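You operate a simulated robot arm through the tools that you are given. There is no shell and no other tool. Be economical: measure what you need, move in short steps, check, and stop when the job is done.

You are at the controls of a simulated robot arm. One attempt, no reset.

## Task
Put the cover on, tighten both cover knobs, then open the clamp.

It is judged by the outcome, as a careful person would: the job done as asked, and still so three seconds after it is handed in. It fails if anything else is knocked over, pushed out of place, dropped, spilled or broken. Lids that push on must go on centred and level and be pressed home; caps that screw on are set level and turned clockwise until they are tight.

## Robot
A 6-joint arm with a two-finger parallel gripper, fixed in place. Base frame: the origin is at the foot of the arm, x ahead of it, y to its left, z up. Lengths are in m, angles in rad, forces in N, time in s.
Its first joint turns from -1.152 to 1.152 rad. Payload 2.9 kg.
The tool frame sits at the grasp point between the pads (the TCP): z along the fingers, y along the line on which they close. The tips reach 0.03 m beyond it. Largest opening 0.11 m; finger width 0.02, thickness 0.01; the body of the gripper, 0.048 by 0.112 m, starts 0.055 m behind the TCP.
Orientation is that of the tool frame in the base frame, as a unit quaternion [w, x, y, z]. With the fingers straight down and closing along the base's y, the tool's x points along the base's -x, its y along +y and its z along -z.

## Interface
- The arm moves only by the tool play_rows. Its argument "commands" is a list of rows, each an object of numbers (a shift or turn left out is 0, a gripper value left out holds the last): "tx", "ty", "tz": the shift along the base's x, y, z in m; "wx", "wy", "wz": the turn, a rotation vector about the base's x, y, z in rad; "grip": the finger opening in m, from 0 to 0.11. In form: [{"tx": .., "ty": .., "tz": .., "wx": .., "wy": .., "wz": .., "grip": ..}, ...]. A call has 1 to 8 rows; each row shifts and turns the commanded pose from where the row before left it. Rows are played at 5 a second. More than 0.05 m and 0.15 rad between two rows, or a gripper value outside its range, and nothing of the call is played. A pose out of reach is approached as far as the arm can. The call stops where the force on the tool passes 40 N (or 10 N more than at its start, if that is more) or the arm is blocked; 0.2 s more then pass. Each finger travels about 0.108 m/s and halts on what it meets, pressing with about 36 N; the grip force reading is that of the motor and also rises with nothing between the fingers. The clock runs only during rows and for 0.2 s after the last one: add rows that do not move to give the fingers time. It gives the time, the measured TCP pose, the force on the tool (base axes), the opening and the grip force at its end, in the units of the frame above (readings bear some noise).
- Cameras (640 x 400 px; columns grow to the right, rows downward): "scene" is fixed at [0.082, 0.4309, 1.396]; the picture's right is [-0.74, -0.67, 0.00], its down [-0.31, 0.34, -0.89] and it looks along [0.59, -0.66, -0.46] (base axes); focal length 309 px, centre (320, 200). "wrist" rides on the gripper at [-0.036, 0, -0.057] in the tool frame; the picture's right is [0.00, -1.00, 0.00], its down [0.97, 0.00, -0.24] and it looks along [0.24, 0.00, 0.97] (tool axes); focal length 218 px, centre (320, 200).
- capture(camera): a new picture of that camera. No time passes.
- measure_at(camera, pixels): for up to 12 pixels [column, row] of the newest picture of that camera ("zoom" is the newest enlarged one), the place [x, y, z] in the base frame of the surface seen there, good to about 0.002 m. No time passes.
- enlarge(camera, box): a new picture of the part [left, top, right, bottom] of that camera's present view, enlarged. No time passes.
- hand_in(): hands the job in; it is judged then, once.

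Keep the steps short. Do not move on a guess: measure, check each grasp and each placing, and mend mistakes. In all there are 80 turns and 34 pictures (those below and enlarged ones count). Leave the gripper open and the arm clear of the work at the hand-in unless told otherwise, and finish with a single line.

The tools are called after "Emit:" as a command line: name --argument value ..., lists and objects as JSON in quotes. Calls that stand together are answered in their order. play_rows: Moves the arm, as the interface text tells. Its arguments: {"type":"object","properties":{"commands":{"type":"array","items":{"type":"object","properties":{"tx":{"type":"number"},"ty":{"type":"number"},"tz":{"type":"number"},"wx":{"type":"number"},"wy":{"type":"number"},"wz":{"type":"number"},"grip":{"type":"number"}}}}},"required":["commands"]} The other tools are called the same way: capture (camera) takes a picture; measure_at (camera, pixels) gives the place of the surface under pixels of a picture; enlarge (camera, box) takes an enlarged picture of a part of a camera's view; hand_in () hands the job in.

At the start:

```text
time_s: 0.0
tool_pos: [0.4007, -0.2215, 1.176]
ee_rot: [0.0, 0.0, 1.0, 0.0]
ft_force: [0.1, 0.6, 0.2]
finger_gap: 0.1101
gripper_force: 0.1
```

scene: 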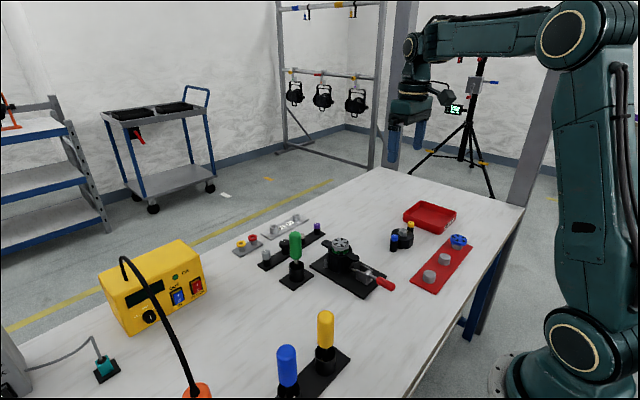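
wrist: 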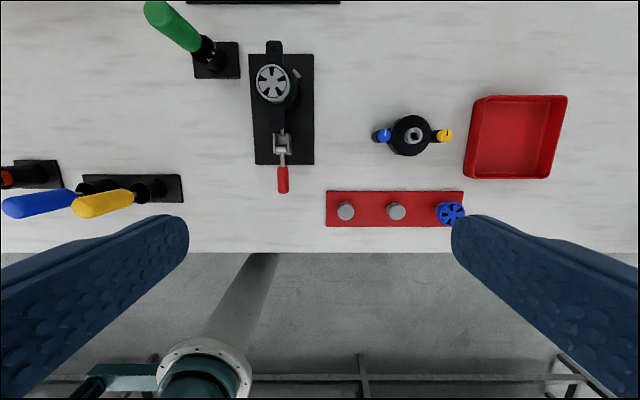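

I see a clamp fixture near scene (345,255), a round cover with blue and yellow knobs near (403,235), and a red strip with posts. I'll enlarge both views to identify the parts.

Emit:
enlarge --camera "scene" --box '[300, 190, 480, 302]'

Emit:
enlarge --camera "wrist" --box '[230, 30, 480, 236]'

Emit:
enlarge --camera "scene" --box '[220, 190, 400, 302]'

```text
3.56 times, centred on (390, 246) of scene
```

zoom: 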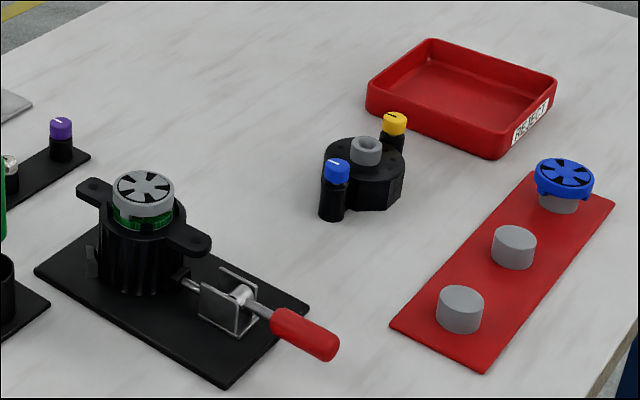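

```text
1.94 times, centred on (355, 133) of wrist
```

zoom: 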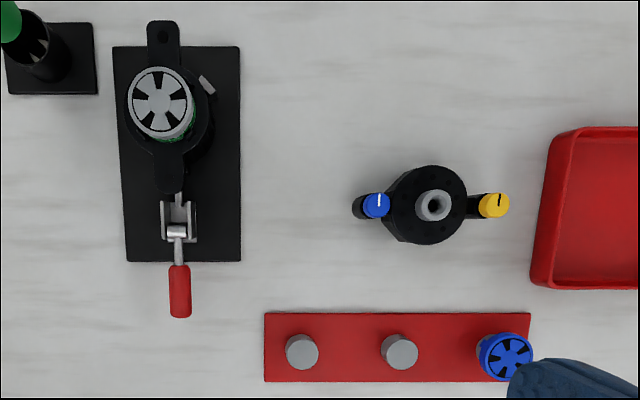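

```text
3.56 times, centred on (310, 246) of scene
```

zoom: 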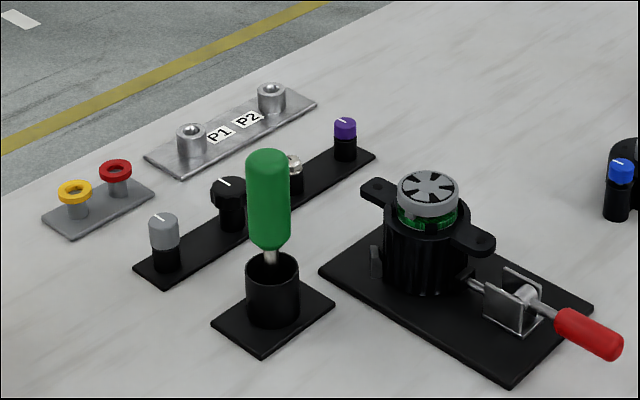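

The black disc with a grey boss and blue/yellow knobs seems to be the cover. The housing, with two ears, is held in the red-handled clamp. Next I'll measure them in both views.

Emit:
measure_at --camera "wrist" --pixels '[[412, 133], [383, 135], [445, 135], [405, 148], [405, 118], [272, 82], [274, 47], [282, 100], [283, 183], [281, 150], [300, 158], [370, 160]]'

Emit:
measure_at --camera "scene" --pixels '[[403, 232], [394, 238], [410, 224], [393, 247], [340, 243], [327, 243], [356, 258], [368, 273], [385, 284], [402, 229], [412, 246]]'

```text
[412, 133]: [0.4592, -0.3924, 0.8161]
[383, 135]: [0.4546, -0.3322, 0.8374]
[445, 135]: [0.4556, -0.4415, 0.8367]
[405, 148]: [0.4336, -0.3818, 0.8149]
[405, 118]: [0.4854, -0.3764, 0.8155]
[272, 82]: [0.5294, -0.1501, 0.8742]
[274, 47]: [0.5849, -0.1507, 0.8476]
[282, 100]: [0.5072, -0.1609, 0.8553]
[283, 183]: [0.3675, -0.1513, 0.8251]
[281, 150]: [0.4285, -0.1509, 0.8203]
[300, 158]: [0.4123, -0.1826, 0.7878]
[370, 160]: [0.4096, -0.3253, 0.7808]
```

```text
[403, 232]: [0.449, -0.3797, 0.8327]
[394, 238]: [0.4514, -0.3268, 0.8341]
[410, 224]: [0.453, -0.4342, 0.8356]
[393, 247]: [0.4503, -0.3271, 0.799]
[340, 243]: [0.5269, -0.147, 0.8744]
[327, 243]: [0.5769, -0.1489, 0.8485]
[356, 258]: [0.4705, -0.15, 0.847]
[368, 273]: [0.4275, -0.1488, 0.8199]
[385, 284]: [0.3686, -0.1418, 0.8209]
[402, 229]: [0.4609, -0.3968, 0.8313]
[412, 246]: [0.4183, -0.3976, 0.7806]
```

Table z≈0.781. The cover is centred at about (0.455, -0.384), with knobs at y≈-0.329 and -0.437 and tops at 0.837. The housing is centred at about (0.527, -0.15). I'll move above the cover and take a closer look.

Emit:
play_rows --commands '[{"tx": 0.0117, "ty": -0.027, "tz": -0.032}, {"tx": 0.0117, "ty": -0.027, "tz": -0.032}, {"tx": 0.0117, "ty": -0.027, "tz": -0.032}, {"tx": 0.0117, "ty": -0.027, "tz": -0.032}, {"tx": 0.0117, "ty": -0.027, "tz": -0.032}, {"tx": 0.0117, "ty": -0.027, "tz": -0.032}, {}]'

Emit:
capture --camera "wrist"

```text
time_s: 1.6
tool_pos: [0.4706, -0.3827, 0.9856]
ee_rot: [0.0, 0.0, 1.0, 0.0]
ft_force: [-0.4, 0.4, -0.2]
finger_gap: 0.1097
gripper_force: 0.0
```

```text
28 pictures are left
```

wrist: 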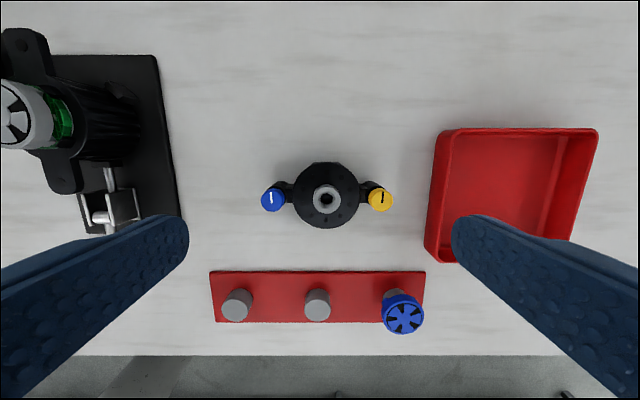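

Emit:
enlarge --camera "wrist" --box '[246, 140, 406, 240]'

```text
4.00 times, centred on (326, 190) of wrist
```

zoom: 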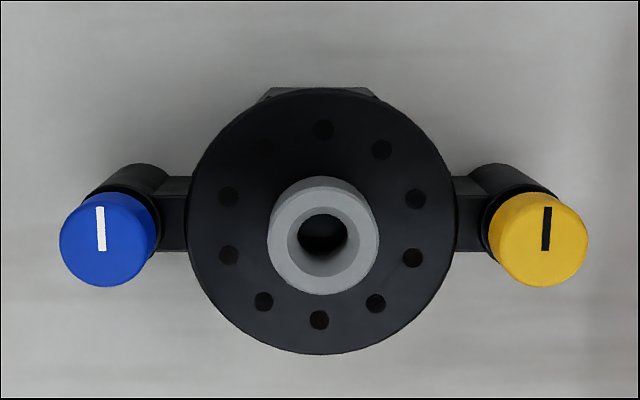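

The cover has two arms with knobs, and its body is round. I'll measure its rim, boss and knob tops.

Emit:
measure_at --camera "zoom" --pixels '[[322, 92], [322, 345], [195, 225], [448, 225], [278, 235], [370, 235], [322, 185], [322, 285], [108, 235], [540, 240], [170, 230], [470, 230]]'

Emit:
play_rows --commands '[{"tx": 0.014, "ty": 0.045}, {"tx": 0.014, "ty": 0.045}, {"tx": 0.014, "ty": 0.045, "tz": 0.02}, {"tx": 0.014, "ty": 0.045, "tz": 0.02}, {"tx": 0.014, "ty": 0.045, "tz": 0.01}, {"ty": 0.008}, {}]'

Emit:
enlarge --camera "wrist" --box '[200, 80, 440, 300]'

```text
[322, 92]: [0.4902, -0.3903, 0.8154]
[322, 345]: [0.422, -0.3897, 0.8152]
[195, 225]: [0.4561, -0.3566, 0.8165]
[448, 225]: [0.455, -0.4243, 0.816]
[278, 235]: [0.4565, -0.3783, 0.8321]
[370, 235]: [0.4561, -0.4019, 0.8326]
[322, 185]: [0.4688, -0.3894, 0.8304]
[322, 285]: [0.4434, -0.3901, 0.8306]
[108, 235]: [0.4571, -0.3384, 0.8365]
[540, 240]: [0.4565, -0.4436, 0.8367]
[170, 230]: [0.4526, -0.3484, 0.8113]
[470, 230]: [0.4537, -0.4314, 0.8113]
```

```text
refused: row 3 steps farther than a row can; nothing moved
```

```text
1.82 times, centred on (320, 190) of wrist
```

zoom: 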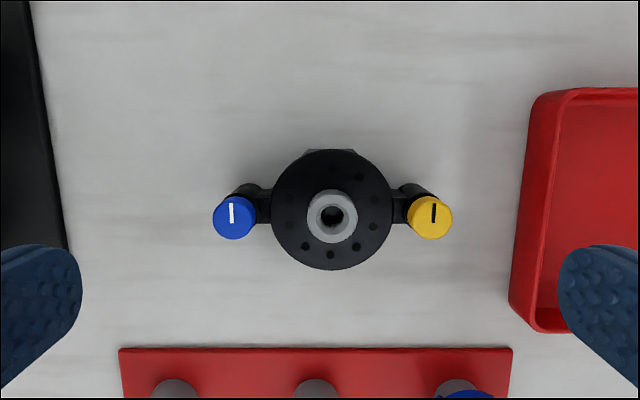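

The cover centre is (0.4558, -0.390), its diameter about 0.068, and its knobs are at ±0.0525. That move was refused because the step was too long, so I'll use smaller steps to view the housing.

Emit:
play_rows --commands '[{"tx": 0.01, "ty": 0.035, "tz": 0.01}, {"tx": 0.01, "ty": 0.035, "tz": 0.01}, {"tx": 0.01, "ty": 0.035, "tz": 0.01}, {"tx": 0.01, "ty": 0.035, "tz": 0.01}, {"tx": 0.01, "ty": 0.035, "tz": 0.01}, {"tx": 0.01, "ty": 0.035}, {"tx": 0.01, "ty": 0.025}, {}]'

Emit:
enlarge --camera "wrist" --box '[200, 80, 440, 300]'

```text
time_s: 3.4
tool_pos: [0.5423, -0.1476, 1.0359]
ee_rot: [0.0, -0.001, 1.0, 0.0]
ft_force: [-0.4, -0.9, 0.2]
finger_gap: 0.11
gripper_force: 0.1
```

```text
1.82 times, centred on (320, 190) of wrist
```

zoom: 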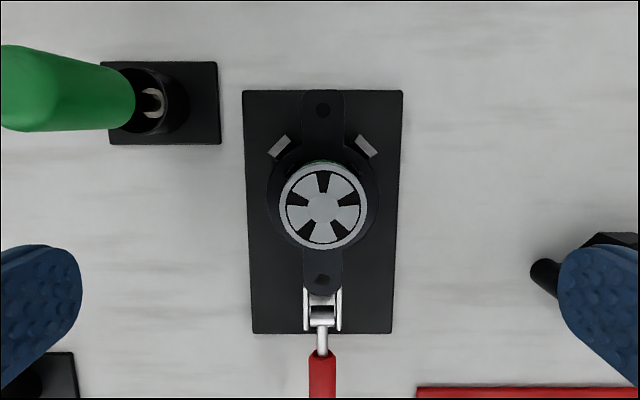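

The housing ears show holes at zoom (322,110) and (322,280). I'll measure the holes, impeller, housing rim and clamp.

Emit:
measure_at --camera "zoom" --pixels '[[322, 110], [322, 280], [305, 105], [340, 105], [323, 207], [280, 207], [366, 207], [270, 195], [377, 195], [322, 165], [322, 247], [322, 260]]'

Emit:
enlarge --camera "scene" --box '[305, 225, 400, 301]'

```text
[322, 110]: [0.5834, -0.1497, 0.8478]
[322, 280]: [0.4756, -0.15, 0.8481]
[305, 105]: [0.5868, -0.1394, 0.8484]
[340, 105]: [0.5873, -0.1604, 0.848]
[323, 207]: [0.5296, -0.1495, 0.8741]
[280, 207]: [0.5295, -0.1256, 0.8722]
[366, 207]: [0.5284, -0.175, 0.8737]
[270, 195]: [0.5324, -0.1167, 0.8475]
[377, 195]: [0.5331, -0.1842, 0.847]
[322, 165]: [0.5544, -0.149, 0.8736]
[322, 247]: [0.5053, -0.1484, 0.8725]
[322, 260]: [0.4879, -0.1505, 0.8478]
```

```text
5.26 times, centred on (352, 263) of scene
```

zoom: 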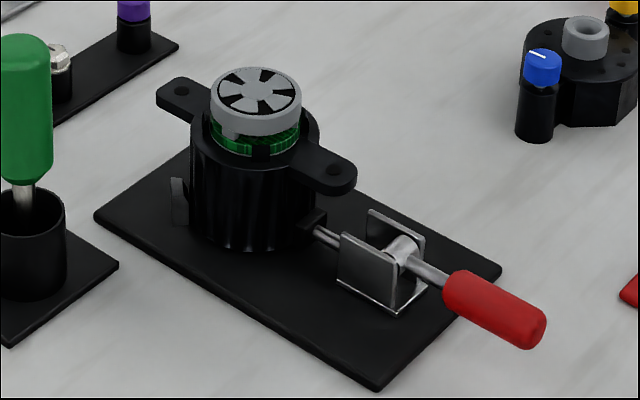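

Housing centre is (0.5295, -0.1497), rim r≈0.034 at z 0.8475, with ear holes along x. The cover therefore needs a 90° turn. I'll grasp it across x with the tool yawed +90°, then turn back to 0 to place it. I'll measure the green tool for clearance and move above the cover while yawing.

Emit:
measure_at --camera "scene" --pixels '[[295, 236], [302, 246], [296, 256], [303, 270], [296, 268]]'

Emit:
play_rows --commands '[{"tx": -0.0072, "ty": -0.0202, "tz": -0.0083, "wz": 0.1309}, {"tx": -0.0072, "ty": -0.0202, "tz": -0.0083, "wz": 0.1309}, {"tx": -0.0072, "ty": -0.0202, "tz": -0.0083, "wz": 0.1309}, {"tx": -0.0072, "ty": -0.0202, "tz": -0.0083, "wz": 0.1309}, {"tx": -0.0072, "ty": -0.0202, "tz": -0.0083, "wz": 0.1309}, {"tx": -0.0072, "ty": -0.0202, "tz": -0.0083, "wz": 0.1309}, {"tx": -0.0072, "ty": -0.0202, "tz": -0.0083, "wz": 0.1309}, {"tx": -0.0072, "ty": -0.0202, "tz": -0.0083, "wz": 0.1309}]'

Emit:
play_rows --commands '[{"tx": -0.0072, "ty": -0.0202, "tz": -0.0083, "wz": 0.1309}, {"tx": -0.0072, "ty": -0.0202, "tz": -0.0083, "wz": 0.1309}, {"tx": -0.0072, "ty": -0.0202, "tz": -0.0083, "wz": 0.1309}, {"tx": -0.0072, "ty": -0.0202, "tz": -0.0083, "wz": 0.1309}, {}, {}]'

Emit:
capture --camera "wrist"

```text
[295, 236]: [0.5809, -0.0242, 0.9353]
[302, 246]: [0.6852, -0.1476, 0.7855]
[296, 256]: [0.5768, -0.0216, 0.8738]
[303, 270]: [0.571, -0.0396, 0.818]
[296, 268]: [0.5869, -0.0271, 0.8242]
```

```text
time_s: 5.2
tool_pos: [0.4841, -0.3109, 0.9704]
ee_rot: [-0.001, -0.501, 0.865, 0.001]
ft_force: [0.2, -1.2, -0.6]
finger_gap: 0.1099
gripper_force: 0.1
```

```text
time_s: 6.6
tool_pos: [0.455, -0.3913, 0.936]
ee_rot: [0.0, -0.707, 0.707, -0.001]
ft_force: [0.1, 0.4, -0.1]
finger_gap: 0.1098
gripper_force: 0.1
```

```text
23 pictures are left
```

wrist: 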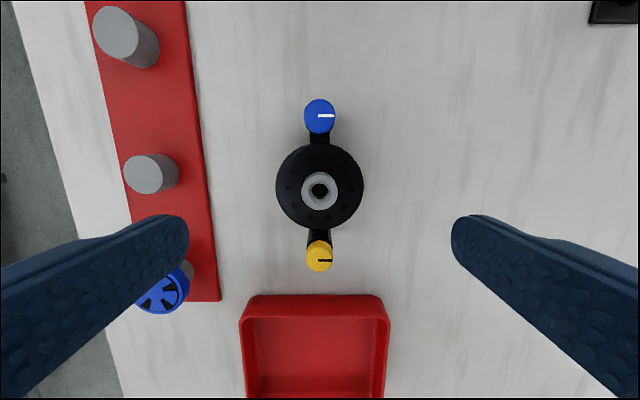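

Centred over the cover. I'll check the clearance to the red strip and its blue impeller on the -x side before going down.

Emit:
measure_at --camera "wrist" --pixels '[[207, 160], [178, 175], [190, 270], [219, 290], [178, 290], [277, 187], [363, 187], [320, 187]]'

```text
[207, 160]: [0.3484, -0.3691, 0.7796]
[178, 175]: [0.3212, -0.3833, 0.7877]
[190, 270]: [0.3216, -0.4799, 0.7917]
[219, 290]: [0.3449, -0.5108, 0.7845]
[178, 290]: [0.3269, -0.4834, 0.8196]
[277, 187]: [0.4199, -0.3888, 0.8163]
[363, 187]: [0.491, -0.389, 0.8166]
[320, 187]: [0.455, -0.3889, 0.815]
```

The strip edge is at x≈0.349, so there is plenty of room. I'll close to 0.085 and descend to TCP z≈0.822, with tips about 0.011 above the table.

Emit:
play_rows --commands '[{"grip": 0.09, "ty": 0.001, "tx": 0.0005}, {"tz": -0.03}, {"tz": -0.03}, {"tz": -0.03}, {"tz": -0.02}, {}]'

Emit:
capture --camera "wrist"

```text
time_s: 8.0
tool_pos: [0.4567, -0.39, 0.8258]
ee_rot: [0.0, 0.707, -0.707, 0.0]
ft_force: [-1.0, 0.3, -0.4]
finger_gap: 0.0901
gripper_force: 0.1
```

```text
22 pictures are left
```

wrist: 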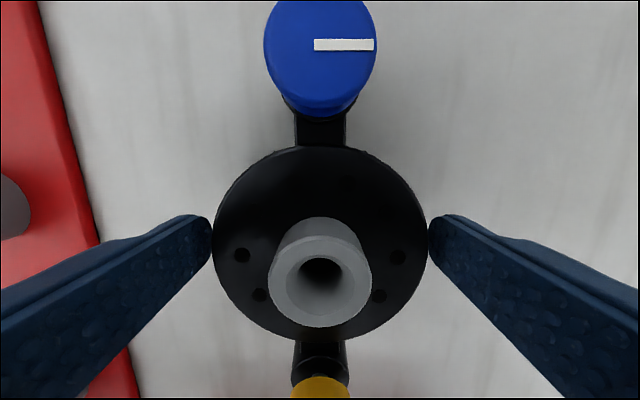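

Fingers straddle the disc evenly. Next I'll close on it.

Emit:
play_rows --commands '[{"tz": -0.002}, {"grip": 0.06}, {"grip": 0.05}, {}]'

```text
time_s: 9.0
tool_pos: [0.4539, -0.3902, 0.8236]
ee_rot: [0.0, -0.707, 0.707, 0.0]
ft_force: [-1.0, 0.2, 0.5]
finger_gap: 0.0723
gripper_force: 36.4
```

Gripped at 0.072 with 36 N. I'll lift and check in the scene view.

Emit:
play_rows --commands '[{"tz": 0.01}, {"tz": 0.03}, {"tz": 0.04}, {"tz": 0.04}, {"tz": 0.03}, {}]'

Emit:
enlarge --camera "scene" --box '[300, 130, 480, 290]'

Emit:
capture --camera "wrist"

```text
time_s: 10.4
tool_pos: [0.4549, -0.3889, 0.9739]
ee_rot: [0.0, 0.708, -0.707, 0.0]
ft_force: [1.2, 0.0, -2.2]
finger_gap: 0.0727
gripper_force: 36.1
```

```text
2.50 times, centred on (390, 210) of scene
```

zoom: 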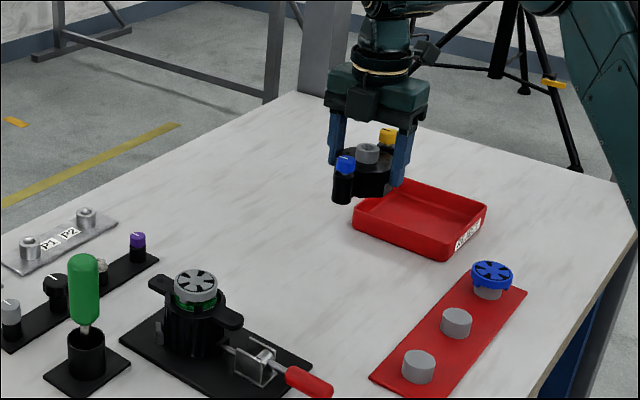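

```text
20 pictures are left
```

wrist: 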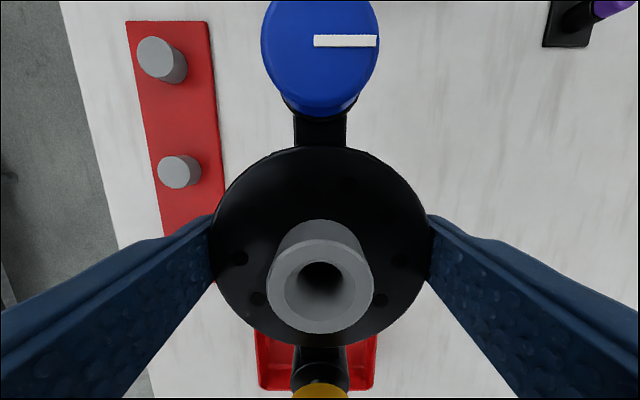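

The cover is held level. I'll measure where it sits relative to the tool.

Emit:
measure_at --camera "wrist" --pixels '[[320, 60], [320, 390], [230, 225], [410, 225], [272, 285], [370, 285], [320, 155], [320, 340]]'

```text
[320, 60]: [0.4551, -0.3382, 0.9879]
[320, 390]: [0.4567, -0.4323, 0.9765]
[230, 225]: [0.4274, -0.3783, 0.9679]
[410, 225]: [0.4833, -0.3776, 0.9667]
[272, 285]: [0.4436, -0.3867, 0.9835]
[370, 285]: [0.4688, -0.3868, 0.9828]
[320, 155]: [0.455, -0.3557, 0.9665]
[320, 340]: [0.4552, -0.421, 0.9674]
```

Centred in the hand to within a millimetre, with the cover bottom about 0.042 below the TCP. I'll carry it over the housing at this height, yawing -90°.

Emit:
play_rows --commands '[{"tx": 0.0062, "ty": 0.01994, "wz": -0.1309}, {"tx": 0.0062, "ty": 0.01994, "wz": -0.1309}, {"tx": 0.0062, "ty": 0.01994, "wz": -0.1309}, {"tx": 0.0062, "ty": 0.01994, "wz": -0.1309}, {"tx": 0.0062, "ty": 0.01994, "wz": -0.1309}, {"tx": 0.0062, "ty": 0.01994, "wz": -0.1309}, {"tx": 0.0062, "ty": 0.01994, "wz": -0.1309}, {"tx": 0.0062, "ty": 0.01994, "wz": -0.1309}]'

Emit:
play_rows --commands '[{"tx": 0.0062, "ty": 0.01994, "wz": -0.1309}, {"tx": 0.0062, "ty": 0.01994, "wz": -0.1309}, {"tx": 0.0062, "ty": 0.01994, "wz": -0.1309}, {"tx": 0.0062, "ty": 0.01994, "wz": -0.1309}, {}, {}]'

Emit:
capture --camera "wrist"

Emit:
enlarge --camera "scene" --box '[270, 170, 430, 310]'

```text
time_s: 12.2
tool_pos: [0.5046, -0.2289, 0.973]
ee_rot: [-0.001, -0.257, 0.966, 0.0]
ft_force: [0.4, 0.7, -2.6]
finger_gap: 0.0725
gripper_force: 36.5
```

```text
time_s: 13.6
tool_pos: [0.5307, -0.1503, 0.9733]
ee_rot: [0.0, 0.001, 1.0, 0.0]
ft_force: [0.0, -0.3, -2.0]
finger_gap: 0.0725
gripper_force: 35.5
```

```text
19 pictures are left
```

wrist: 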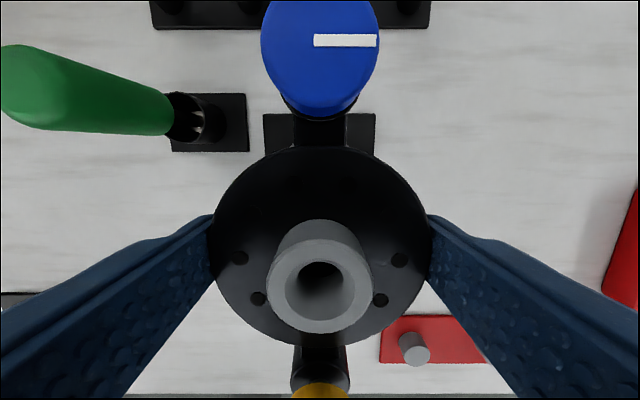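

```text
2.86 times, centred on (350, 240) of scene
```

zoom: 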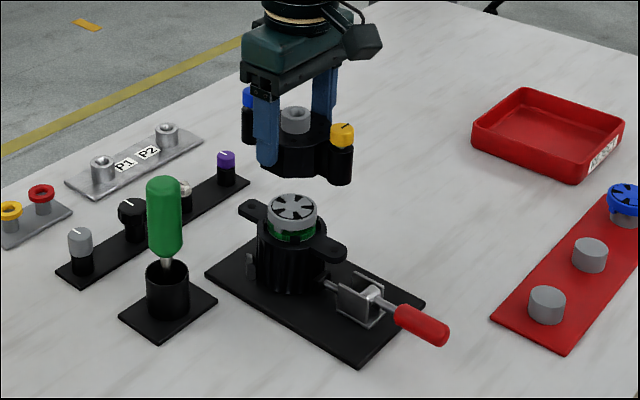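

Over the housing. I'll measure the cover's position once more before lowering.

Emit:
measure_at --camera "wrist" --pixels '[[320, 60], [272, 285], [370, 285], [320, 155], [320, 340], [225, 225], [415, 225], [264, 40], [377, 40]]'

Emit:
measure_at --camera "zoom" --pixels '[[293, 207], [252, 208], [334, 247], [342, 133], [252, 97], [295, 115]]'

```text
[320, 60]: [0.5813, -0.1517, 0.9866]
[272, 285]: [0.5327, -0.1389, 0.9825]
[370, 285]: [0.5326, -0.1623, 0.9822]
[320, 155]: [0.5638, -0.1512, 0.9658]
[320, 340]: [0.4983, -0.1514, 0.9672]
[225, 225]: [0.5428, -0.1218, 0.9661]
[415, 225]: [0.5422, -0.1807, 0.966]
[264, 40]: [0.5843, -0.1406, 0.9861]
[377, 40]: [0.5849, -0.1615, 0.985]
```

```text
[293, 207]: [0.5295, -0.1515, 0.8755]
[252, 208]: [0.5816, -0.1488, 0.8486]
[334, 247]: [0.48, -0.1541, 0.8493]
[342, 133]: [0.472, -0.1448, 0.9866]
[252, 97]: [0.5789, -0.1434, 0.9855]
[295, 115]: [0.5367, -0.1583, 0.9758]
```

The cover centre is about (0.531, -0.151) against the target (0.5295, -0.1497). I'll correct by (-0.001, +0.001) and lower gently.

Emit:
play_rows --commands '[{"tx": -0.0012, "ty": 0.001}, {"tz": -0.02}, {"tz": -0.02}, {"tz": -0.01}, {"tz": -0.01}, {"tz": -0.008}, {}]'

```text
time_s: 15.2
tool_pos: [0.5285, -0.1494, 0.9051]
ee_rot: [0.0, 0.001, 1.0, -0.001]
ft_force: [-0.2, -0.5, -1.8]
finger_gap: 0.0726
gripper_force: 36.6
```

No contact yet with the cover bottom at about 0.863, so it has passed over the impeller. I'll continue in small steps.

Emit:
play_rows --commands '[{"tz": -0.005}, {"tz": -0.004}, {"tz": -0.003}, {"tz": -0.002}, {"tz": -0.002}, {}]'

```text
time_s: 16.6
tool_pos: [0.5282, -0.1506, 0.891]
ee_rot: [0.001, 0.0, 1.0, 0.0]
ft_force: [-5.7, 1.1, 15.5]
finger_gap: 0.0725
gripper_force: 36.0
```

Contact at z 0.891 with 15 N up, which matches the expected seat. I'll look.

Emit:
enlarge --camera "scene" --box '[300, 205, 400, 295]'

Emit:
capture --camera "wrist"

```text
4.44 times, centred on (350, 250) of scene
```

zoom: 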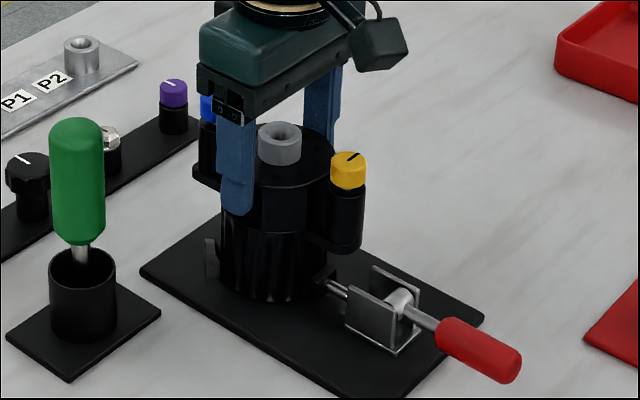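

```text
16 pictures are left
```

wrist: 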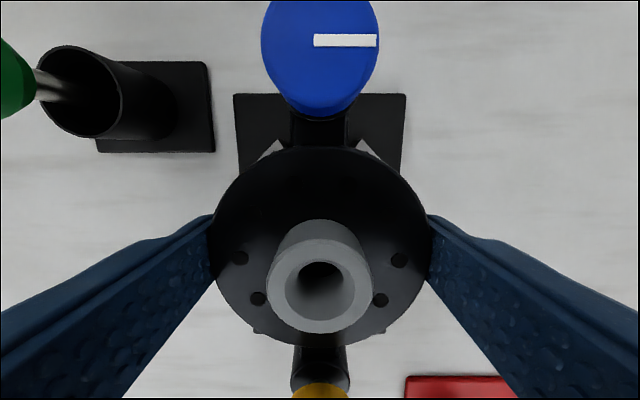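

It appears seated. I'll measure level and centring.

Emit:
measure_at --camera "wrist" --pixels '[[320, 155], [320, 340], [225, 225], [415, 225], [272, 285], [370, 285], [320, 70]]'

Emit:
play_rows --commands '[{"tz": -0.002}, {"tz": -0.001}, {}]'

```text
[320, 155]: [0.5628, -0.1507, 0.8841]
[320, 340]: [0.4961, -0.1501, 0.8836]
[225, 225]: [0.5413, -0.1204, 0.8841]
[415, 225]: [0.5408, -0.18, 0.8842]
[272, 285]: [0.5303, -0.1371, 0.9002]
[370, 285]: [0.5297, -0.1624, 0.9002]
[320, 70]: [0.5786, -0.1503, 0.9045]
```

```text
time_s: 17.4
tool_pos: [0.5289, -0.1511, 0.8891]
ee_rot: [0.003, 0.0, 1.0, -0.002]
ft_force: [-6.0, 4.0, 30.3]
finger_gap: 0.0726
gripper_force: 36.2
```

Level and centred, with the top at 0.884 all round. I'll relieve the press and release.

Emit:
play_rows --commands '[{"tz": 0.002}, {"grip": 0.085}, {"grip": 0.092}, {}, {"tz": 0.03}, {"tz": 0.04}, {"tz": 0.04}, {}]'

Emit:
capture --camera "wrist"

```text
time_s: 19.2
tool_pos: [0.529, -0.1517, 0.9986]
ee_rot: [0.001, 0.0, 1.0, 0.0]
ft_force: [-0.2, 0.1, -0.2]
finger_gap: 0.0918
gripper_force: 0.1
```

```text
15 pictures are left
```

wrist: 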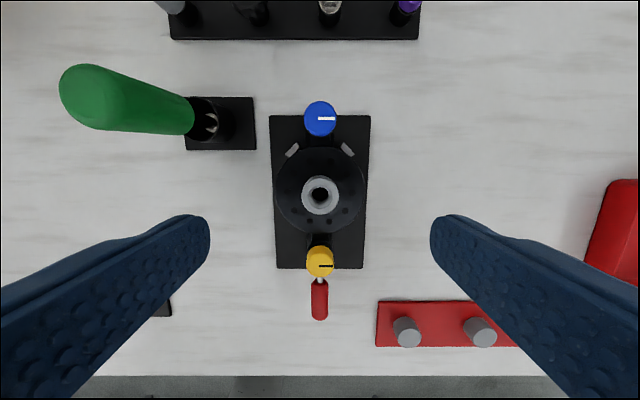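

Emit:
measure_at --camera "wrist" --pixels '[[320, 119], [320, 262], [305, 119], [335, 119], [307, 262], [333, 262], [320, 152], [320, 232], [280, 190], [361, 190], [320, 105], [320, 273]]'

```text
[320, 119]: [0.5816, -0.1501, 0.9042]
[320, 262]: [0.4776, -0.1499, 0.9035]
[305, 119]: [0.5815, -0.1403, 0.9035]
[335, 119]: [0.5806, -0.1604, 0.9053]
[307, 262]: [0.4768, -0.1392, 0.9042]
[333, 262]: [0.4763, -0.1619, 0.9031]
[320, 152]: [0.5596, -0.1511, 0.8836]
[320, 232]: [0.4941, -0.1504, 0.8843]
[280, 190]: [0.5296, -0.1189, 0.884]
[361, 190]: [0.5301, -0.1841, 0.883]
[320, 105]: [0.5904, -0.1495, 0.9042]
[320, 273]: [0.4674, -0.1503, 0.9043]
```

The cover is seated level and centred at (0.529, -0.150). The blue knob is at (0.5816, -0.150), the yellow at (0.477, -0.150), both Ø0.022 with tops at 0.904. I'll go over the blue knob with yaw +1.2, narrow the fingers, and come down.

Emit:
play_rows --commands '[{"tx": 0.0132, "ty": 0.0004, "wz": 0.15, "grip": 0.04}, {"tx": 0.0132, "ty": 0.0004, "wz": 0.15}, {"tx": 0.0132, "ty": 0.0004, "wz": 0.15}, {"tx": 0.0132, "ty": 0.0004, "wz": 0.15}, {"wz": 0.15, "tz": -0.01}, {"wz": 0.15, "tz": -0.01}, {"wz": 0.15, "tz": -0.01}, {"wz": 0.15, "tz": -0.01}]'

Emit:
capture --camera "wrist"

```text
time_s: 21.0
tool_pos: [0.5821, -0.1483, 0.959]
ee_rot: [0.0, -0.566, 0.825, 0.0]
ft_force: [0.3, 0.1, 0.0]
finger_gap: 0.04
gripper_force: 0.1
```

```text
14 pictures are left
```

wrist: 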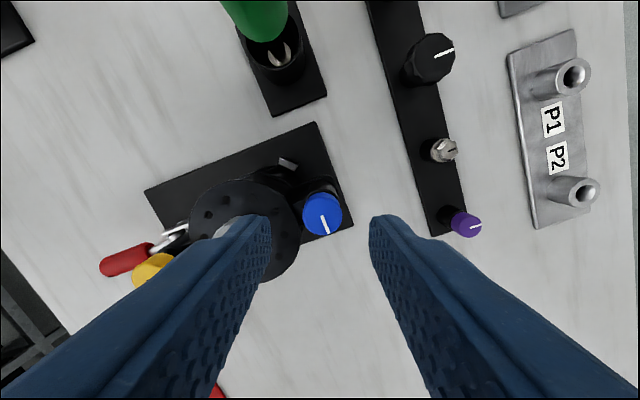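

Knob between the fingers. I'll narrow, go down to TCP 0.921 and close.

Emit:
play_rows --commands '[{"grip": 0.034}, {"tz": -0.015}, {"tz": -0.015}, {"tz": -0.008}, {}, {"grip": 0.015}, {}]'

```text
time_s: 22.6
tool_pos: [0.5833, -0.1503, 0.9202]
ee_rot: [0.001, -0.565, 0.825, -0.002]
ft_force: [10.7, -3.8, -2.6]
finger_gap: 0.0203
gripper_force: 35.9
```

Gripped at 0.020. There is a sideways force of about 11 N, so I'll shift +1.3 mm in x to relieve it, then start turning clockwise.

Emit:
play_rows --commands '[{"tx": 0.0013, "ty": -0.0005}, {"wz": -0.12}, {"wz": -0.12}, {"wz": -0.12}, {"wz": -0.12}]'

```text
time_s: 23.8
tool_pos: [0.5831, -0.1493, 0.922]
ee_rot: [0.001, -0.35, 0.937, 0.0]
ft_force: [6.3, -4.3, -2.5]
finger_gap: 0.0204
gripper_force: 36.2
```

Turning freely. I'll continue clockwise.

Emit:
play_rows --commands '[{"wz": -0.12}, {"wz": -0.12}, {"wz": -0.12}, {"wz": -0.12}, {"wz": -0.12}, {"wz": -0.12}, {"wz": -0.12}, {"wz": -0.12}]'

Emit:
capture --camera "wrist"

```text
time_s: 25.6
tool_pos: [0.5834, -0.15, 0.9204]
ee_rot: [0.001, 0.122, 0.993, 0.0]
ft_force: [13.2, -12.7, -8.8]
finger_gap: 0.0203
gripper_force: 36.5
```

```text
13 pictures are left
```

wrist: 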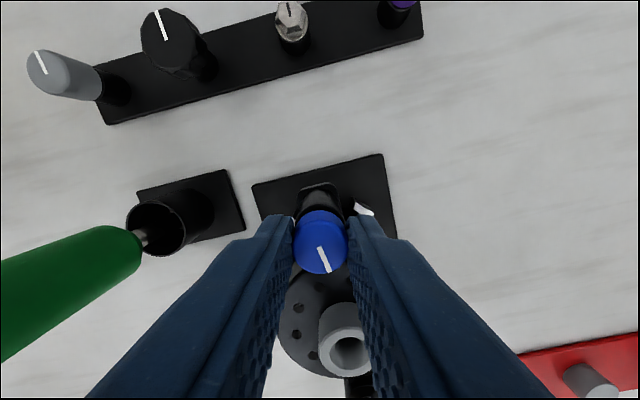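

The knob turns with the gripper, and the mark stays fixed in view. The -9 N in z suggests it is screwing down, so I'll follow it 1 mm down, ease the side force, and continue.

Emit:
play_rows --commands '[{"tx": 0.0015, "ty": -0.0015, "tz": -0.0012}, {"wz": -0.12, "tz": -0.0002}, {"wz": -0.12, "tz": -0.0002}, {"wz": -0.12, "tz": -0.0002}, {"wz": -0.12, "tz": -0.0002}, {"wz": -0.12, "tz": -0.0002}, {"wz": -0.12, "tz": -0.0002}]'

```text
time_s: 27.2
tool_pos: [0.583, -0.152, 0.9195]
ee_rot: [0.0, 0.464, 0.886, -0.001]
ft_force: [-17.3, -0.7, 7.4]
finger_gap: 0.0204
gripper_force: 36.2
```

Side force reversed, so I over-corrected. I'll shift back by 1 mm and keep turning.

Emit:
play_rows --commands '[{"tx": -0.0014, "ty": 0.0004, "tz": 0.0005}, {"wz": -0.12}, {"wz": -0.12}, {"wz": -0.12}, {"wz": -0.12}, {"wz": -0.12}]'

```text
time_s: 28.6
tool_pos: [0.5825, -0.1518, 0.9186]
ee_rot: [0.0, 0.705, 0.709, 0.0]
ft_force: [-7.1, -7.6, 0.1]
finger_gap: 0.0207
gripper_force: 36.3
```

Yaw is now -1.56 and the knob has turned about 2.8 rad with no hard resistance. I'll continue.

Emit:
play_rows --commands '[{"wz": -0.12, "ty": -0.0005}, {"wz": -0.12}, {"wz": -0.12}, {"wz": -0.12}, {"wz": -0.12}, {"wz": -0.12}]'

Emit:
capture --camera "wrist"

```text
time_s: 30.0
tool_pos: [0.582, -0.1513, 0.9193]
ee_rot: [-0.001, 0.909, 0.416, -0.001]
ft_force: [-12.0, -5.3, -0.7]
finger_gap: 0.0202
gripper_force: 36.3
```

```text
12 pictures are left
```

wrist: 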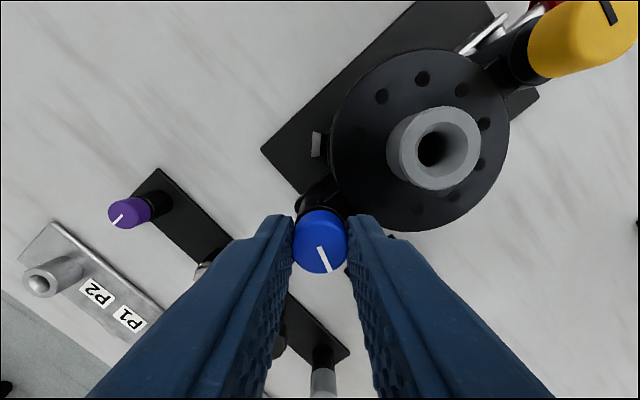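

Mark still moves with the gripper, so no slip and not tight yet (3.5 rad so far). Continuing.

Emit:
play_rows --commands '[{"wz": -0.12, "tx": 0.0008}, {"wz": -0.12}, {"wz": -0.12}, {"wz": -0.12}, {"wz": -0.12}]'

```text
time_s: 31.2
tool_pos: [0.584, -0.1512, 0.9184]
ee_rot: [0.0, 0.992, 0.128, -0.002]
ft_force: [-20.5, -1.6, -2.7]
finger_gap: 0.0202
gripper_force: 35.4
```

Side force is -20 N, so I'll shift -2 mm in x and try turning further.

Emit:
play_rows --commands '[{"tx": -0.0022}, {"wz": -0.12}, {"wz": -0.12}, {"wz": -0.12}, {"wz": -0.12}, {"wz": -0.12}, {"wz": -0.12}, {"wz": -0.12}]'

```text
time_s: 32.4
tool_pos: [0.583, -0.1491, 0.9184]
ee_rot: [0.003, 0.998, -0.065, -0.006]
ft_force: [-0.8, 8.5, -0.8]
finger_gap: 0.0205
gripper_force: 36.0
out of reach, approached as far as the arm can: row 5
stopped in row 5: the force on the tool passed its limit (the readings are from after the stop); the commanded pose is now the measured one
```

The wrist reached its limit at yaw ≈-3.27, about 4.5 rad of knob turn. I'll release, lift, and unwind counter-clockwise for another stroke.

Emit:
play_rows --commands '[{"grip": 0.036}, {}, {"tz": 0.02}, {"tz": 0.015}, {"wz": 0.15}, {"wz": 0.15}, {"wz": 0.15}, {"wz": 0.15}]'

Emit:
play_rows --commands '[{"wz": 0.15}, {"wz": 0.15}, {"wz": 0.15}, {"wz": 0.15}, {"wz": 0.15}, {"wz": 0.15}, {"wz": 0.15}, {"wz": 0.15}]'

Emit:
play_rows --commands '[{"wz": 0.15}, {"wz": 0.15}, {"wz": 0.15}, {"wz": 0.15}, {"wz": 0.15}, {"wz": 0.15}, {"wz": 0.15}, {"wz": 0.15}]'

Emit:
play_rows --commands '[{"wz": 0.15}, {"wz": 0.15}, {"wz": 0.15}, {"wz": 0.15}, {"wz": 0.15}, {"wz": 0.15}, {"wz": 0.15}, {"wz": 0.15}]'

Emit:
play_rows --commands '[{"wz": 0.15}, {"wz": 0.15}, {"wz": 0.15}, {"wz": 0.15}, {"wz": 0.15}, {}]'

Emit:
capture --camera "wrist"

```text
time_s: 34.2
tool_pos: [0.582, -0.1522, 0.9529]
ee_rot: [0.005, 0.973, 0.232, -0.004]
ft_force: [0.0, 0.8, -0.5]
finger_gap: 0.0359
gripper_force: 0.0
```

```text
time_s: 36.0
tool_pos: [0.582, -0.1514, 0.9545]
ee_rot: [0.006, 0.673, 0.74, 0.0]
ft_force: [-0.8, 0.3, 0.3]
finger_gap: 0.036
gripper_force: 0.1
```

```text
time_s: 37.8
tool_pos: [0.5814, -0.1527, 0.954]
ee_rot: [0.006, 0.137, 0.991, 0.003]
ft_force: [0.3, -0.3, -0.5]
finger_gap: 0.036
gripper_force: 0.1
```

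```text
time_s: 39.6
tool_pos: [0.5816, -0.1525, 0.9535]
ee_rot: [0.003, -0.445, 0.895, 0.007]
ft_force: [-0.7, 0.0, -0.4]
finger_gap: 0.0361
gripper_force: 0.1
```

```text
time_s: 41.0
tool_pos: [0.5822, -0.1521, 0.9534]
ee_rot: [-0.001, 0.742, -0.67, -0.006]
ft_force: [-0.5, -1.0, -0.3]
finger_gap: 0.036
gripper_force: 0.1
```

```text
11 pictures are left
```

wrist: 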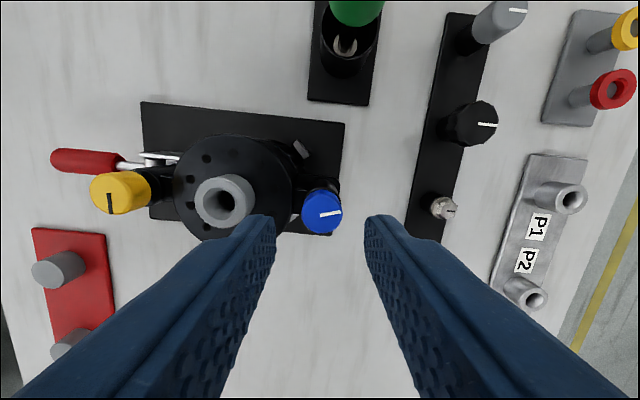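

The mark has advanced by about 255°, consistent with no slip. I'll check the knob centre for alignment.

Emit:
measure_at --camera "wrist" --pixels '[[321, 212], [302, 210], [340, 210], [321, 195], [321, 232], [121, 192], [215, 165], [270, 200]]'

```text
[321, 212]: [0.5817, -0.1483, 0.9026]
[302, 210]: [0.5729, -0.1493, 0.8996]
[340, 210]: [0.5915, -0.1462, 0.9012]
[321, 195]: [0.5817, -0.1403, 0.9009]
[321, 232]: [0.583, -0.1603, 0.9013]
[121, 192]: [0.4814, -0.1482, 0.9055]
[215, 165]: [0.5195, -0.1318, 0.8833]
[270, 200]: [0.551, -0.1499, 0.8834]
```

The knob top has sunk to about 0.902, so it is threading. Next: regrip, shifting y +1.5 mm, and turn again.

Emit:
play_rows --commands '[{"ty": 0.0017, "tz": -0.015}, {"tz": -0.0185}, {"grip": 0.015}, {}, {"wz": -0.12}, {"wz": -0.12}, {"wz": -0.12}, {"wz": -0.12}]'

```text
time_s: 42.8
tool_pos: [0.583, -0.1502, 0.9211]
ee_rot: [0.002, -0.56, 0.829, 0.006]
ft_force: [6.6, 0.6, -0.2]
finger_gap: 0.0206
gripper_force: 36.1
```

Emit:
play_rows --commands '[{"wz": -0.12, "tz": -0.0003, "tx": 0.0004}, {"wz": -0.12}, {"wz": -0.12, "tz": -0.0003}, {"wz": -0.12}, {"wz": -0.12}, {"wz": -0.12}, {"wz": -0.12}, {"wz": -0.12}]'

Emit:
play_rows --commands '[{"wz": -0.12, "tz": -0.0003}, {"wz": -0.12}, {"wz": -0.12}, {"wz": -0.12}, {"wz": -0.12}, {"wz": -0.12}, {"wz": -0.12}, {"wz": -0.12}]'

Emit:
capture --camera "wrist"

```text
time_s: 44.6
tool_pos: [0.5833, -0.1505, 0.9189]
ee_rot: [0.005, -0.113, 0.994, 0.004]
ft_force: [6.1, -1.8, 0.9]
finger_gap: 0.0203
gripper_force: 36.3
```

```text
time_s: 46.4
tool_pos: [0.5821, -0.15, 0.919]
ee_rot: [0.006, 0.359, 0.933, 0.003]
ft_force: [-0.4, -1.2, 0.7]
finger_gap: 0.0205
gripper_force: 36.3
```

```text
10 pictures are left
```

wrist: 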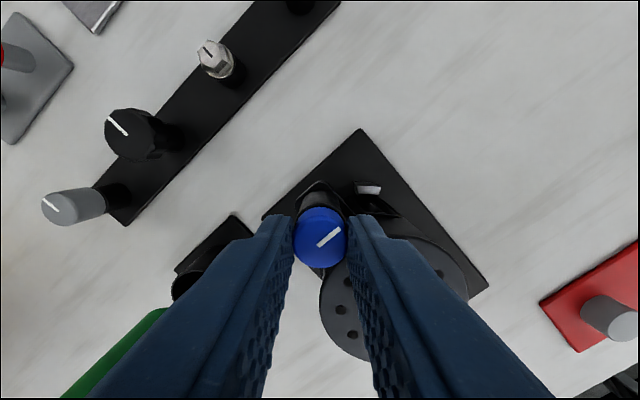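

The mark now points to base -y, exactly one full turn from the start, and it has shifted about 33° relative to the fingers. The fingers have begun slipping, so the knob has stopped and is likely tight. I'll confirm by turning 0.48 rad more, then release and lift for a look.

Emit:
play_rows --commands '[{"wz": -0.12}, {"wz": -0.12}, {"wz": -0.12}, {"wz": -0.12}, {"grip": 0.036}, {}, {"tz": 0.02}, {"tz": 0.02}]'

Emit:
capture --camera "wrist"

```text
time_s: 48.2
tool_pos: [0.5823, -0.151, 0.9591]
ee_rot: [0.007, 0.569, 0.822, 0.0]
ft_force: [0.3, 0.4, -0.7]
finger_gap: 0.0361
gripper_force: 0.0
```

```text
9 pictures are left
```

wrist: 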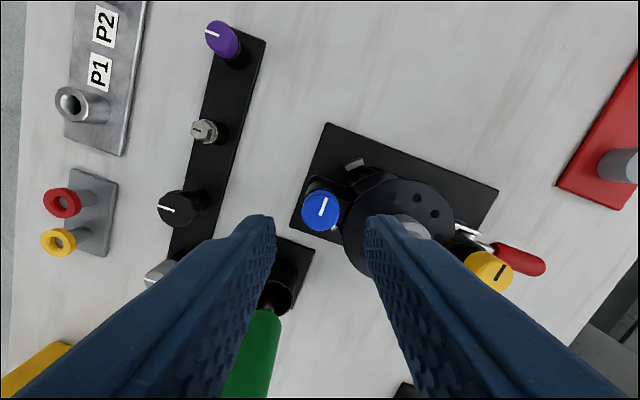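

The blue mark still points to -y, so the fingers slipped and the knob is tight. I'll move to the yellow knob, unwinding to yaw ≈+2.4.

Emit:
play_rows --commands '[{"tx": -0.013, "ty": 0.0002, "wz": 0.145}, {"tx": -0.013, "ty": 0.0002, "wz": 0.145}, {"tx": -0.013, "ty": 0.0002, "wz": 0.145}, {"tx": -0.013, "ty": 0.0002, "wz": 0.145}, {"tx": -0.013, "ty": 0.0002, "wz": 0.145}, {"tx": -0.013, "wz": 0.145}, {"tx": -0.013, "wz": 0.145}, {"tx": -0.013, "wz": 0.145}]'

Emit:
play_rows --commands '[{"wz": 0.145}, {"wz": 0.145}, {"wz": 0.145}, {"wz": 0.145}, {"wz": 0.145}, {"wz": 0.145}, {"wz": 0.145}, {"wz": 0.145}]'

Emit:
play_rows --commands '[{"wz": 0.145}, {"wz": 0.145}, {"wz": 0.145}, {"wz": 0.145}, {"wz": 0.145}, {"wz": 0.145}, {"wz": 0.145}, {"wz": 0.145}]'

Emit:
capture --camera "wrist"

```text
time_s: 50.0
tool_pos: [0.4777, -0.1495, 0.9596]
ee_rot: [0.006, 0.025, 1.0, 0.004]
ft_force: [0.2, 0.1, 0.7]
finger_gap: 0.0357
gripper_force: 0.0
```

```text
time_s: 51.8
tool_pos: [0.4789, -0.1501, 0.9593]
ee_rot: [0.002, -0.528, 0.849, 0.006]
ft_force: [-0.6, -0.3, 0.0]
finger_gap: 0.0359
gripper_force: 0.1
```

```text
time_s: 53.6
tool_pos: [0.4795, -0.149, 0.9593]
ee_rot: [0.002, 0.907, -0.421, -0.006]
ft_force: [-0.3, 0.7, 0.3]
finger_gap: 0.0359
gripper_force: 0.0
```

```text
8 pictures are left
```

wrist: 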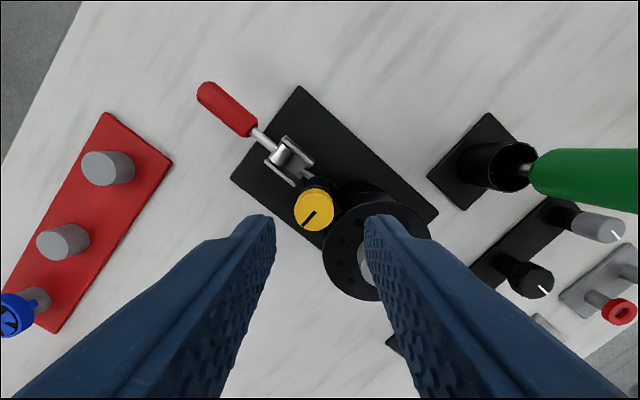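

Emit:
measure_at --camera "wrist" --pixels '[[315, 210], [297, 208], [332, 210], [315, 192], [315, 228], [350, 270], [415, 240]]'

```text
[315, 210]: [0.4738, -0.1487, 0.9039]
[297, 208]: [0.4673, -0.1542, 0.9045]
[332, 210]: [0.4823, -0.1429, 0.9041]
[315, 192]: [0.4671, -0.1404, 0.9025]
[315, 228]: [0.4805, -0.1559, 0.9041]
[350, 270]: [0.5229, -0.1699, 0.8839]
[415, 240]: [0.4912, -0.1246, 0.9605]
```

The yellow knob centre is about (0.4757, -0.149). I'll shift -2.3 mm in x, descend and grip.

Emit:
play_rows --commands '[{"tx": -0.0023}, {"tz": -0.02}, {"tz": -0.019}, {}, {"grip": 0.015}, {}]'

```text
time_s: 55.0
tool_pos: [0.4765, -0.1499, 0.9201]
ee_rot: [0.002, 0.906, -0.424, -0.008]
ft_force: [-12.3, -9.0, 2.6]
finger_gap: 0.0204
gripper_force: 36.1
```

Gripped. I'll ease the side load by moving toward it and turn clockwise.

Emit:
play_rows --commands '[{"tx": -0.001, "ty": -0.0008}, {"wz": -0.14}, {"wz": -0.14}, {"wz": -0.14}, {"wz": -0.14}, {"wz": -0.14}, {"wz": -0.14}, {"wz": -0.14}]'

Emit:
play_rows --commands '[{"wz": -0.14}, {"wz": -0.14}, {"wz": -0.14, "tz": -0.0003}, {"wz": -0.14}, {"wz": -0.14}, {"wz": -0.14, "tz": -0.0003}, {"wz": -0.14}]'

```text
time_s: 56.8
tool_pos: [0.4755, -0.1504, 0.9196]
ee_rot: [0.001, -0.6, 0.8, 0.007]
ft_force: [-9.9, -6.4, -4.7]
finger_gap: 0.0203
gripper_force: 36.1
```

```text
time_s: 58.4
tool_pos: [0.4737, -0.1508, 0.9185]
ee_rot: [0.005, -0.153, 0.988, 0.005]
ft_force: [-10.2, -3.3, -0.3]
finger_gap: 0.0204
gripper_force: 36.1
```

Turned about 2 rad so far, tracking well. I'll ease another 1 mm in -x and continue.

Emit:
play_rows --commands '[{"tx": -0.001}, {"wz": -0.14}, {"wz": -0.14, "tz": -0.0003}, {"wz": -0.14}, {"wz": -0.14}, {"wz": -0.14, "tz": -0.0003}, {"wz": -0.14}, {"wz": -0.14}]'

Emit:
play_rows --commands '[{"wz": -0.14}, {"wz": -0.14}, {"wz": -0.14, "tz": -0.0003}, {"wz": -0.14}, {"wz": -0.14}, {"wz": -0.14}]'

```text
time_s: 60.2
tool_pos: [0.4746, -0.1501, 0.9191]
ee_rot: [0.006, 0.329, 0.944, 0.003]
ft_force: [3.0, -6.3, -4.6]
finger_gap: 0.0207
gripper_force: 36.1
```

```text
time_s: 61.6
tool_pos: [0.4737, -0.1493, 0.919]
ee_rot: [0.006, 0.686, 0.728, -0.001]
ft_force: [7.6, -4.8, -9.6]
finger_gap: 0.0205
gripper_force: 36.0
```

Emit:
play_rows --commands '[{"wz": -0.14, "tx": 0.0006, "tz": -0.0005}, {"wz": -0.14}, {"wz": -0.14, "tz": -0.0003}, {"wz": -0.14}, {"wz": -0.14}, {"wz": -0.14}]'

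Emit:
play_rows --commands '[{"wz": -0.14}, {"wz": -0.14}, {"wz": -0.14}, {"wz": -0.14}, {"wz": -0.14}]'

Emit:
capture --camera "wrist"

```text
time_s: 63.0
tool_pos: [0.475, -0.1496, 0.9174]
ee_rot: [0.007, 0.923, 0.384, -0.004]
ft_force: [-2.9, -1.4, -0.8]
finger_gap: 0.0206
gripper_force: 36.0
```

```text
time_s: 64.2
tool_pos: [0.475, -0.1501, 0.9187]
ee_rot: [0.006, 0.999, 0.044, -0.005]
ft_force: [-2.3, -0.5, -6.0]
finger_gap: 0.0204
gripper_force: 36.0
```

```text
7 pictures are left
```

wrist: 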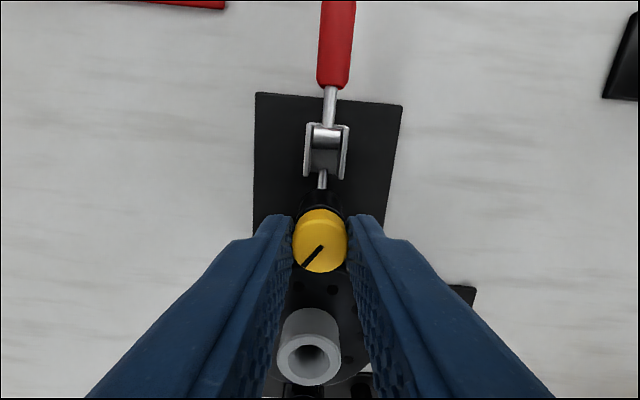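

The mark hasn't slipped, so 5.3 rad done. I'll release, unwind 1.65 rad, regrip and finish the turn.

Emit:
play_rows --commands '[{"grip": 0.036}, {}, {"tz": 0.025}, {"wz": 0.15}, {"wz": 0.15}, {"wz": 0.15}, {"wz": 0.15}, {"wz": 0.15}]'

Emit:
play_rows --commands '[{"wz": 0.15}, {"wz": 0.15}, {"wz": 0.15}, {"wz": 0.15}, {"wz": 0.15}, {"wz": 0.15}]'

Emit:
play_rows --commands '[{"tz": -0.024}, {}, {"grip": 0.015}, {}, {"wz": -0.14}, {"wz": -0.14}]'

Emit:
play_rows --commands '[{"wz": -0.14}, {"wz": -0.14}, {"wz": -0.14}, {"wz": -0.14}, {"wz": -0.14}, {"wz": -0.14}, {"wz": -0.14}, {"wz": -0.14}]'

Emit:
capture --camera "wrist"

```text
time_s: 66.0
tool_pos: [0.4747, -0.1502, 0.9431]
ee_rot: [0.005, 0.912, 0.41, -0.004]
ft_force: [0.5, 0.3, -0.1]
finger_gap: 0.036
gripper_force: 0.2
```

```text
time_s: 67.4
tool_pos: [0.4745, -0.1503, 0.943]
ee_rot: [0.007, 0.643, 0.766, 0.0]
ft_force: [-0.3, 0.1, 0.7]
finger_gap: 0.0358
gripper_force: 0.1
```

```text
time_s: 68.8
tool_pos: [0.4745, -0.1492, 0.9193]
ee_rot: [0.006, 0.745, 0.667, -0.002]
ft_force: [-1.7, -0.2, -0.4]
finger_gap: 0.0204
gripper_force: 35.6
```

```text
time_s: 70.6
tool_pos: [0.4757, -0.1496, 0.9187]
ee_rot: [0.005, 0.986, 0.169, -0.005]
ft_force: [-3.2, 2.9, -2.0]
finger_gap: 0.0202
gripper_force: 35.6
```

```text
6 pictures are left
```

wrist: 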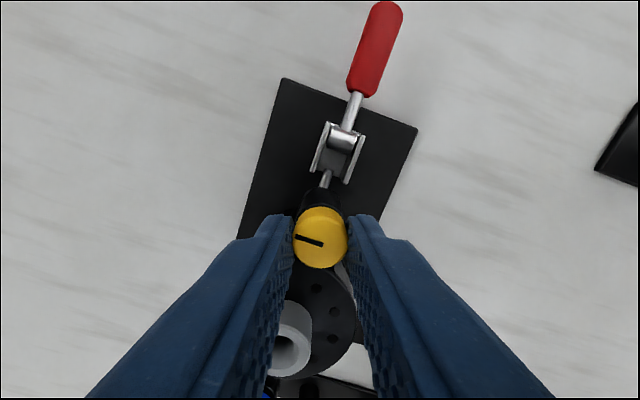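

The mark points to base -y again: exactly one turn, and the fingers slipped about 0.4 rad past it, so yellow is tight. I'll release, lift, go to yaw -π, and move back over the clamp handle.

Emit:
play_rows --commands '[{"grip": 0.04}, {}, {"tz": 0.03}, {"tz": 0.02, "wz": -0.115}, {"tx": -0.03, "wz": -0.115}, {"tx": -0.03, "wz": -0.115}, {"tx": -0.03}, {}]'

Emit:
capture --camera "wrist"

```text
time_s: 72.4
tool_pos: [0.3858, -0.1501, 0.9685]
ee_rot: [0.004, 1.0, -0.001, -0.005]
ft_force: [-0.6, -0.8, -0.4]
finger_gap: 0.0402
gripper_force: 0.1
```

```text
5 pictures are left
```

wrist: 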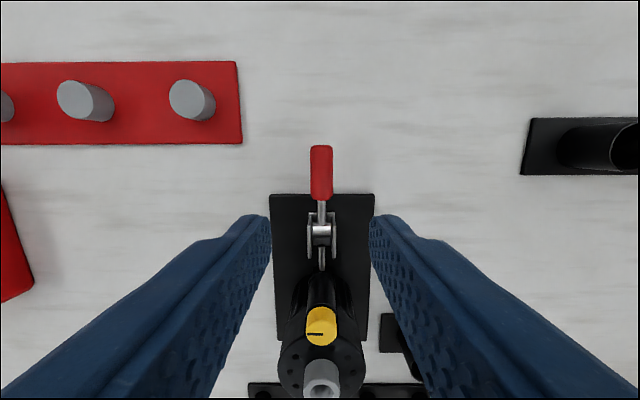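

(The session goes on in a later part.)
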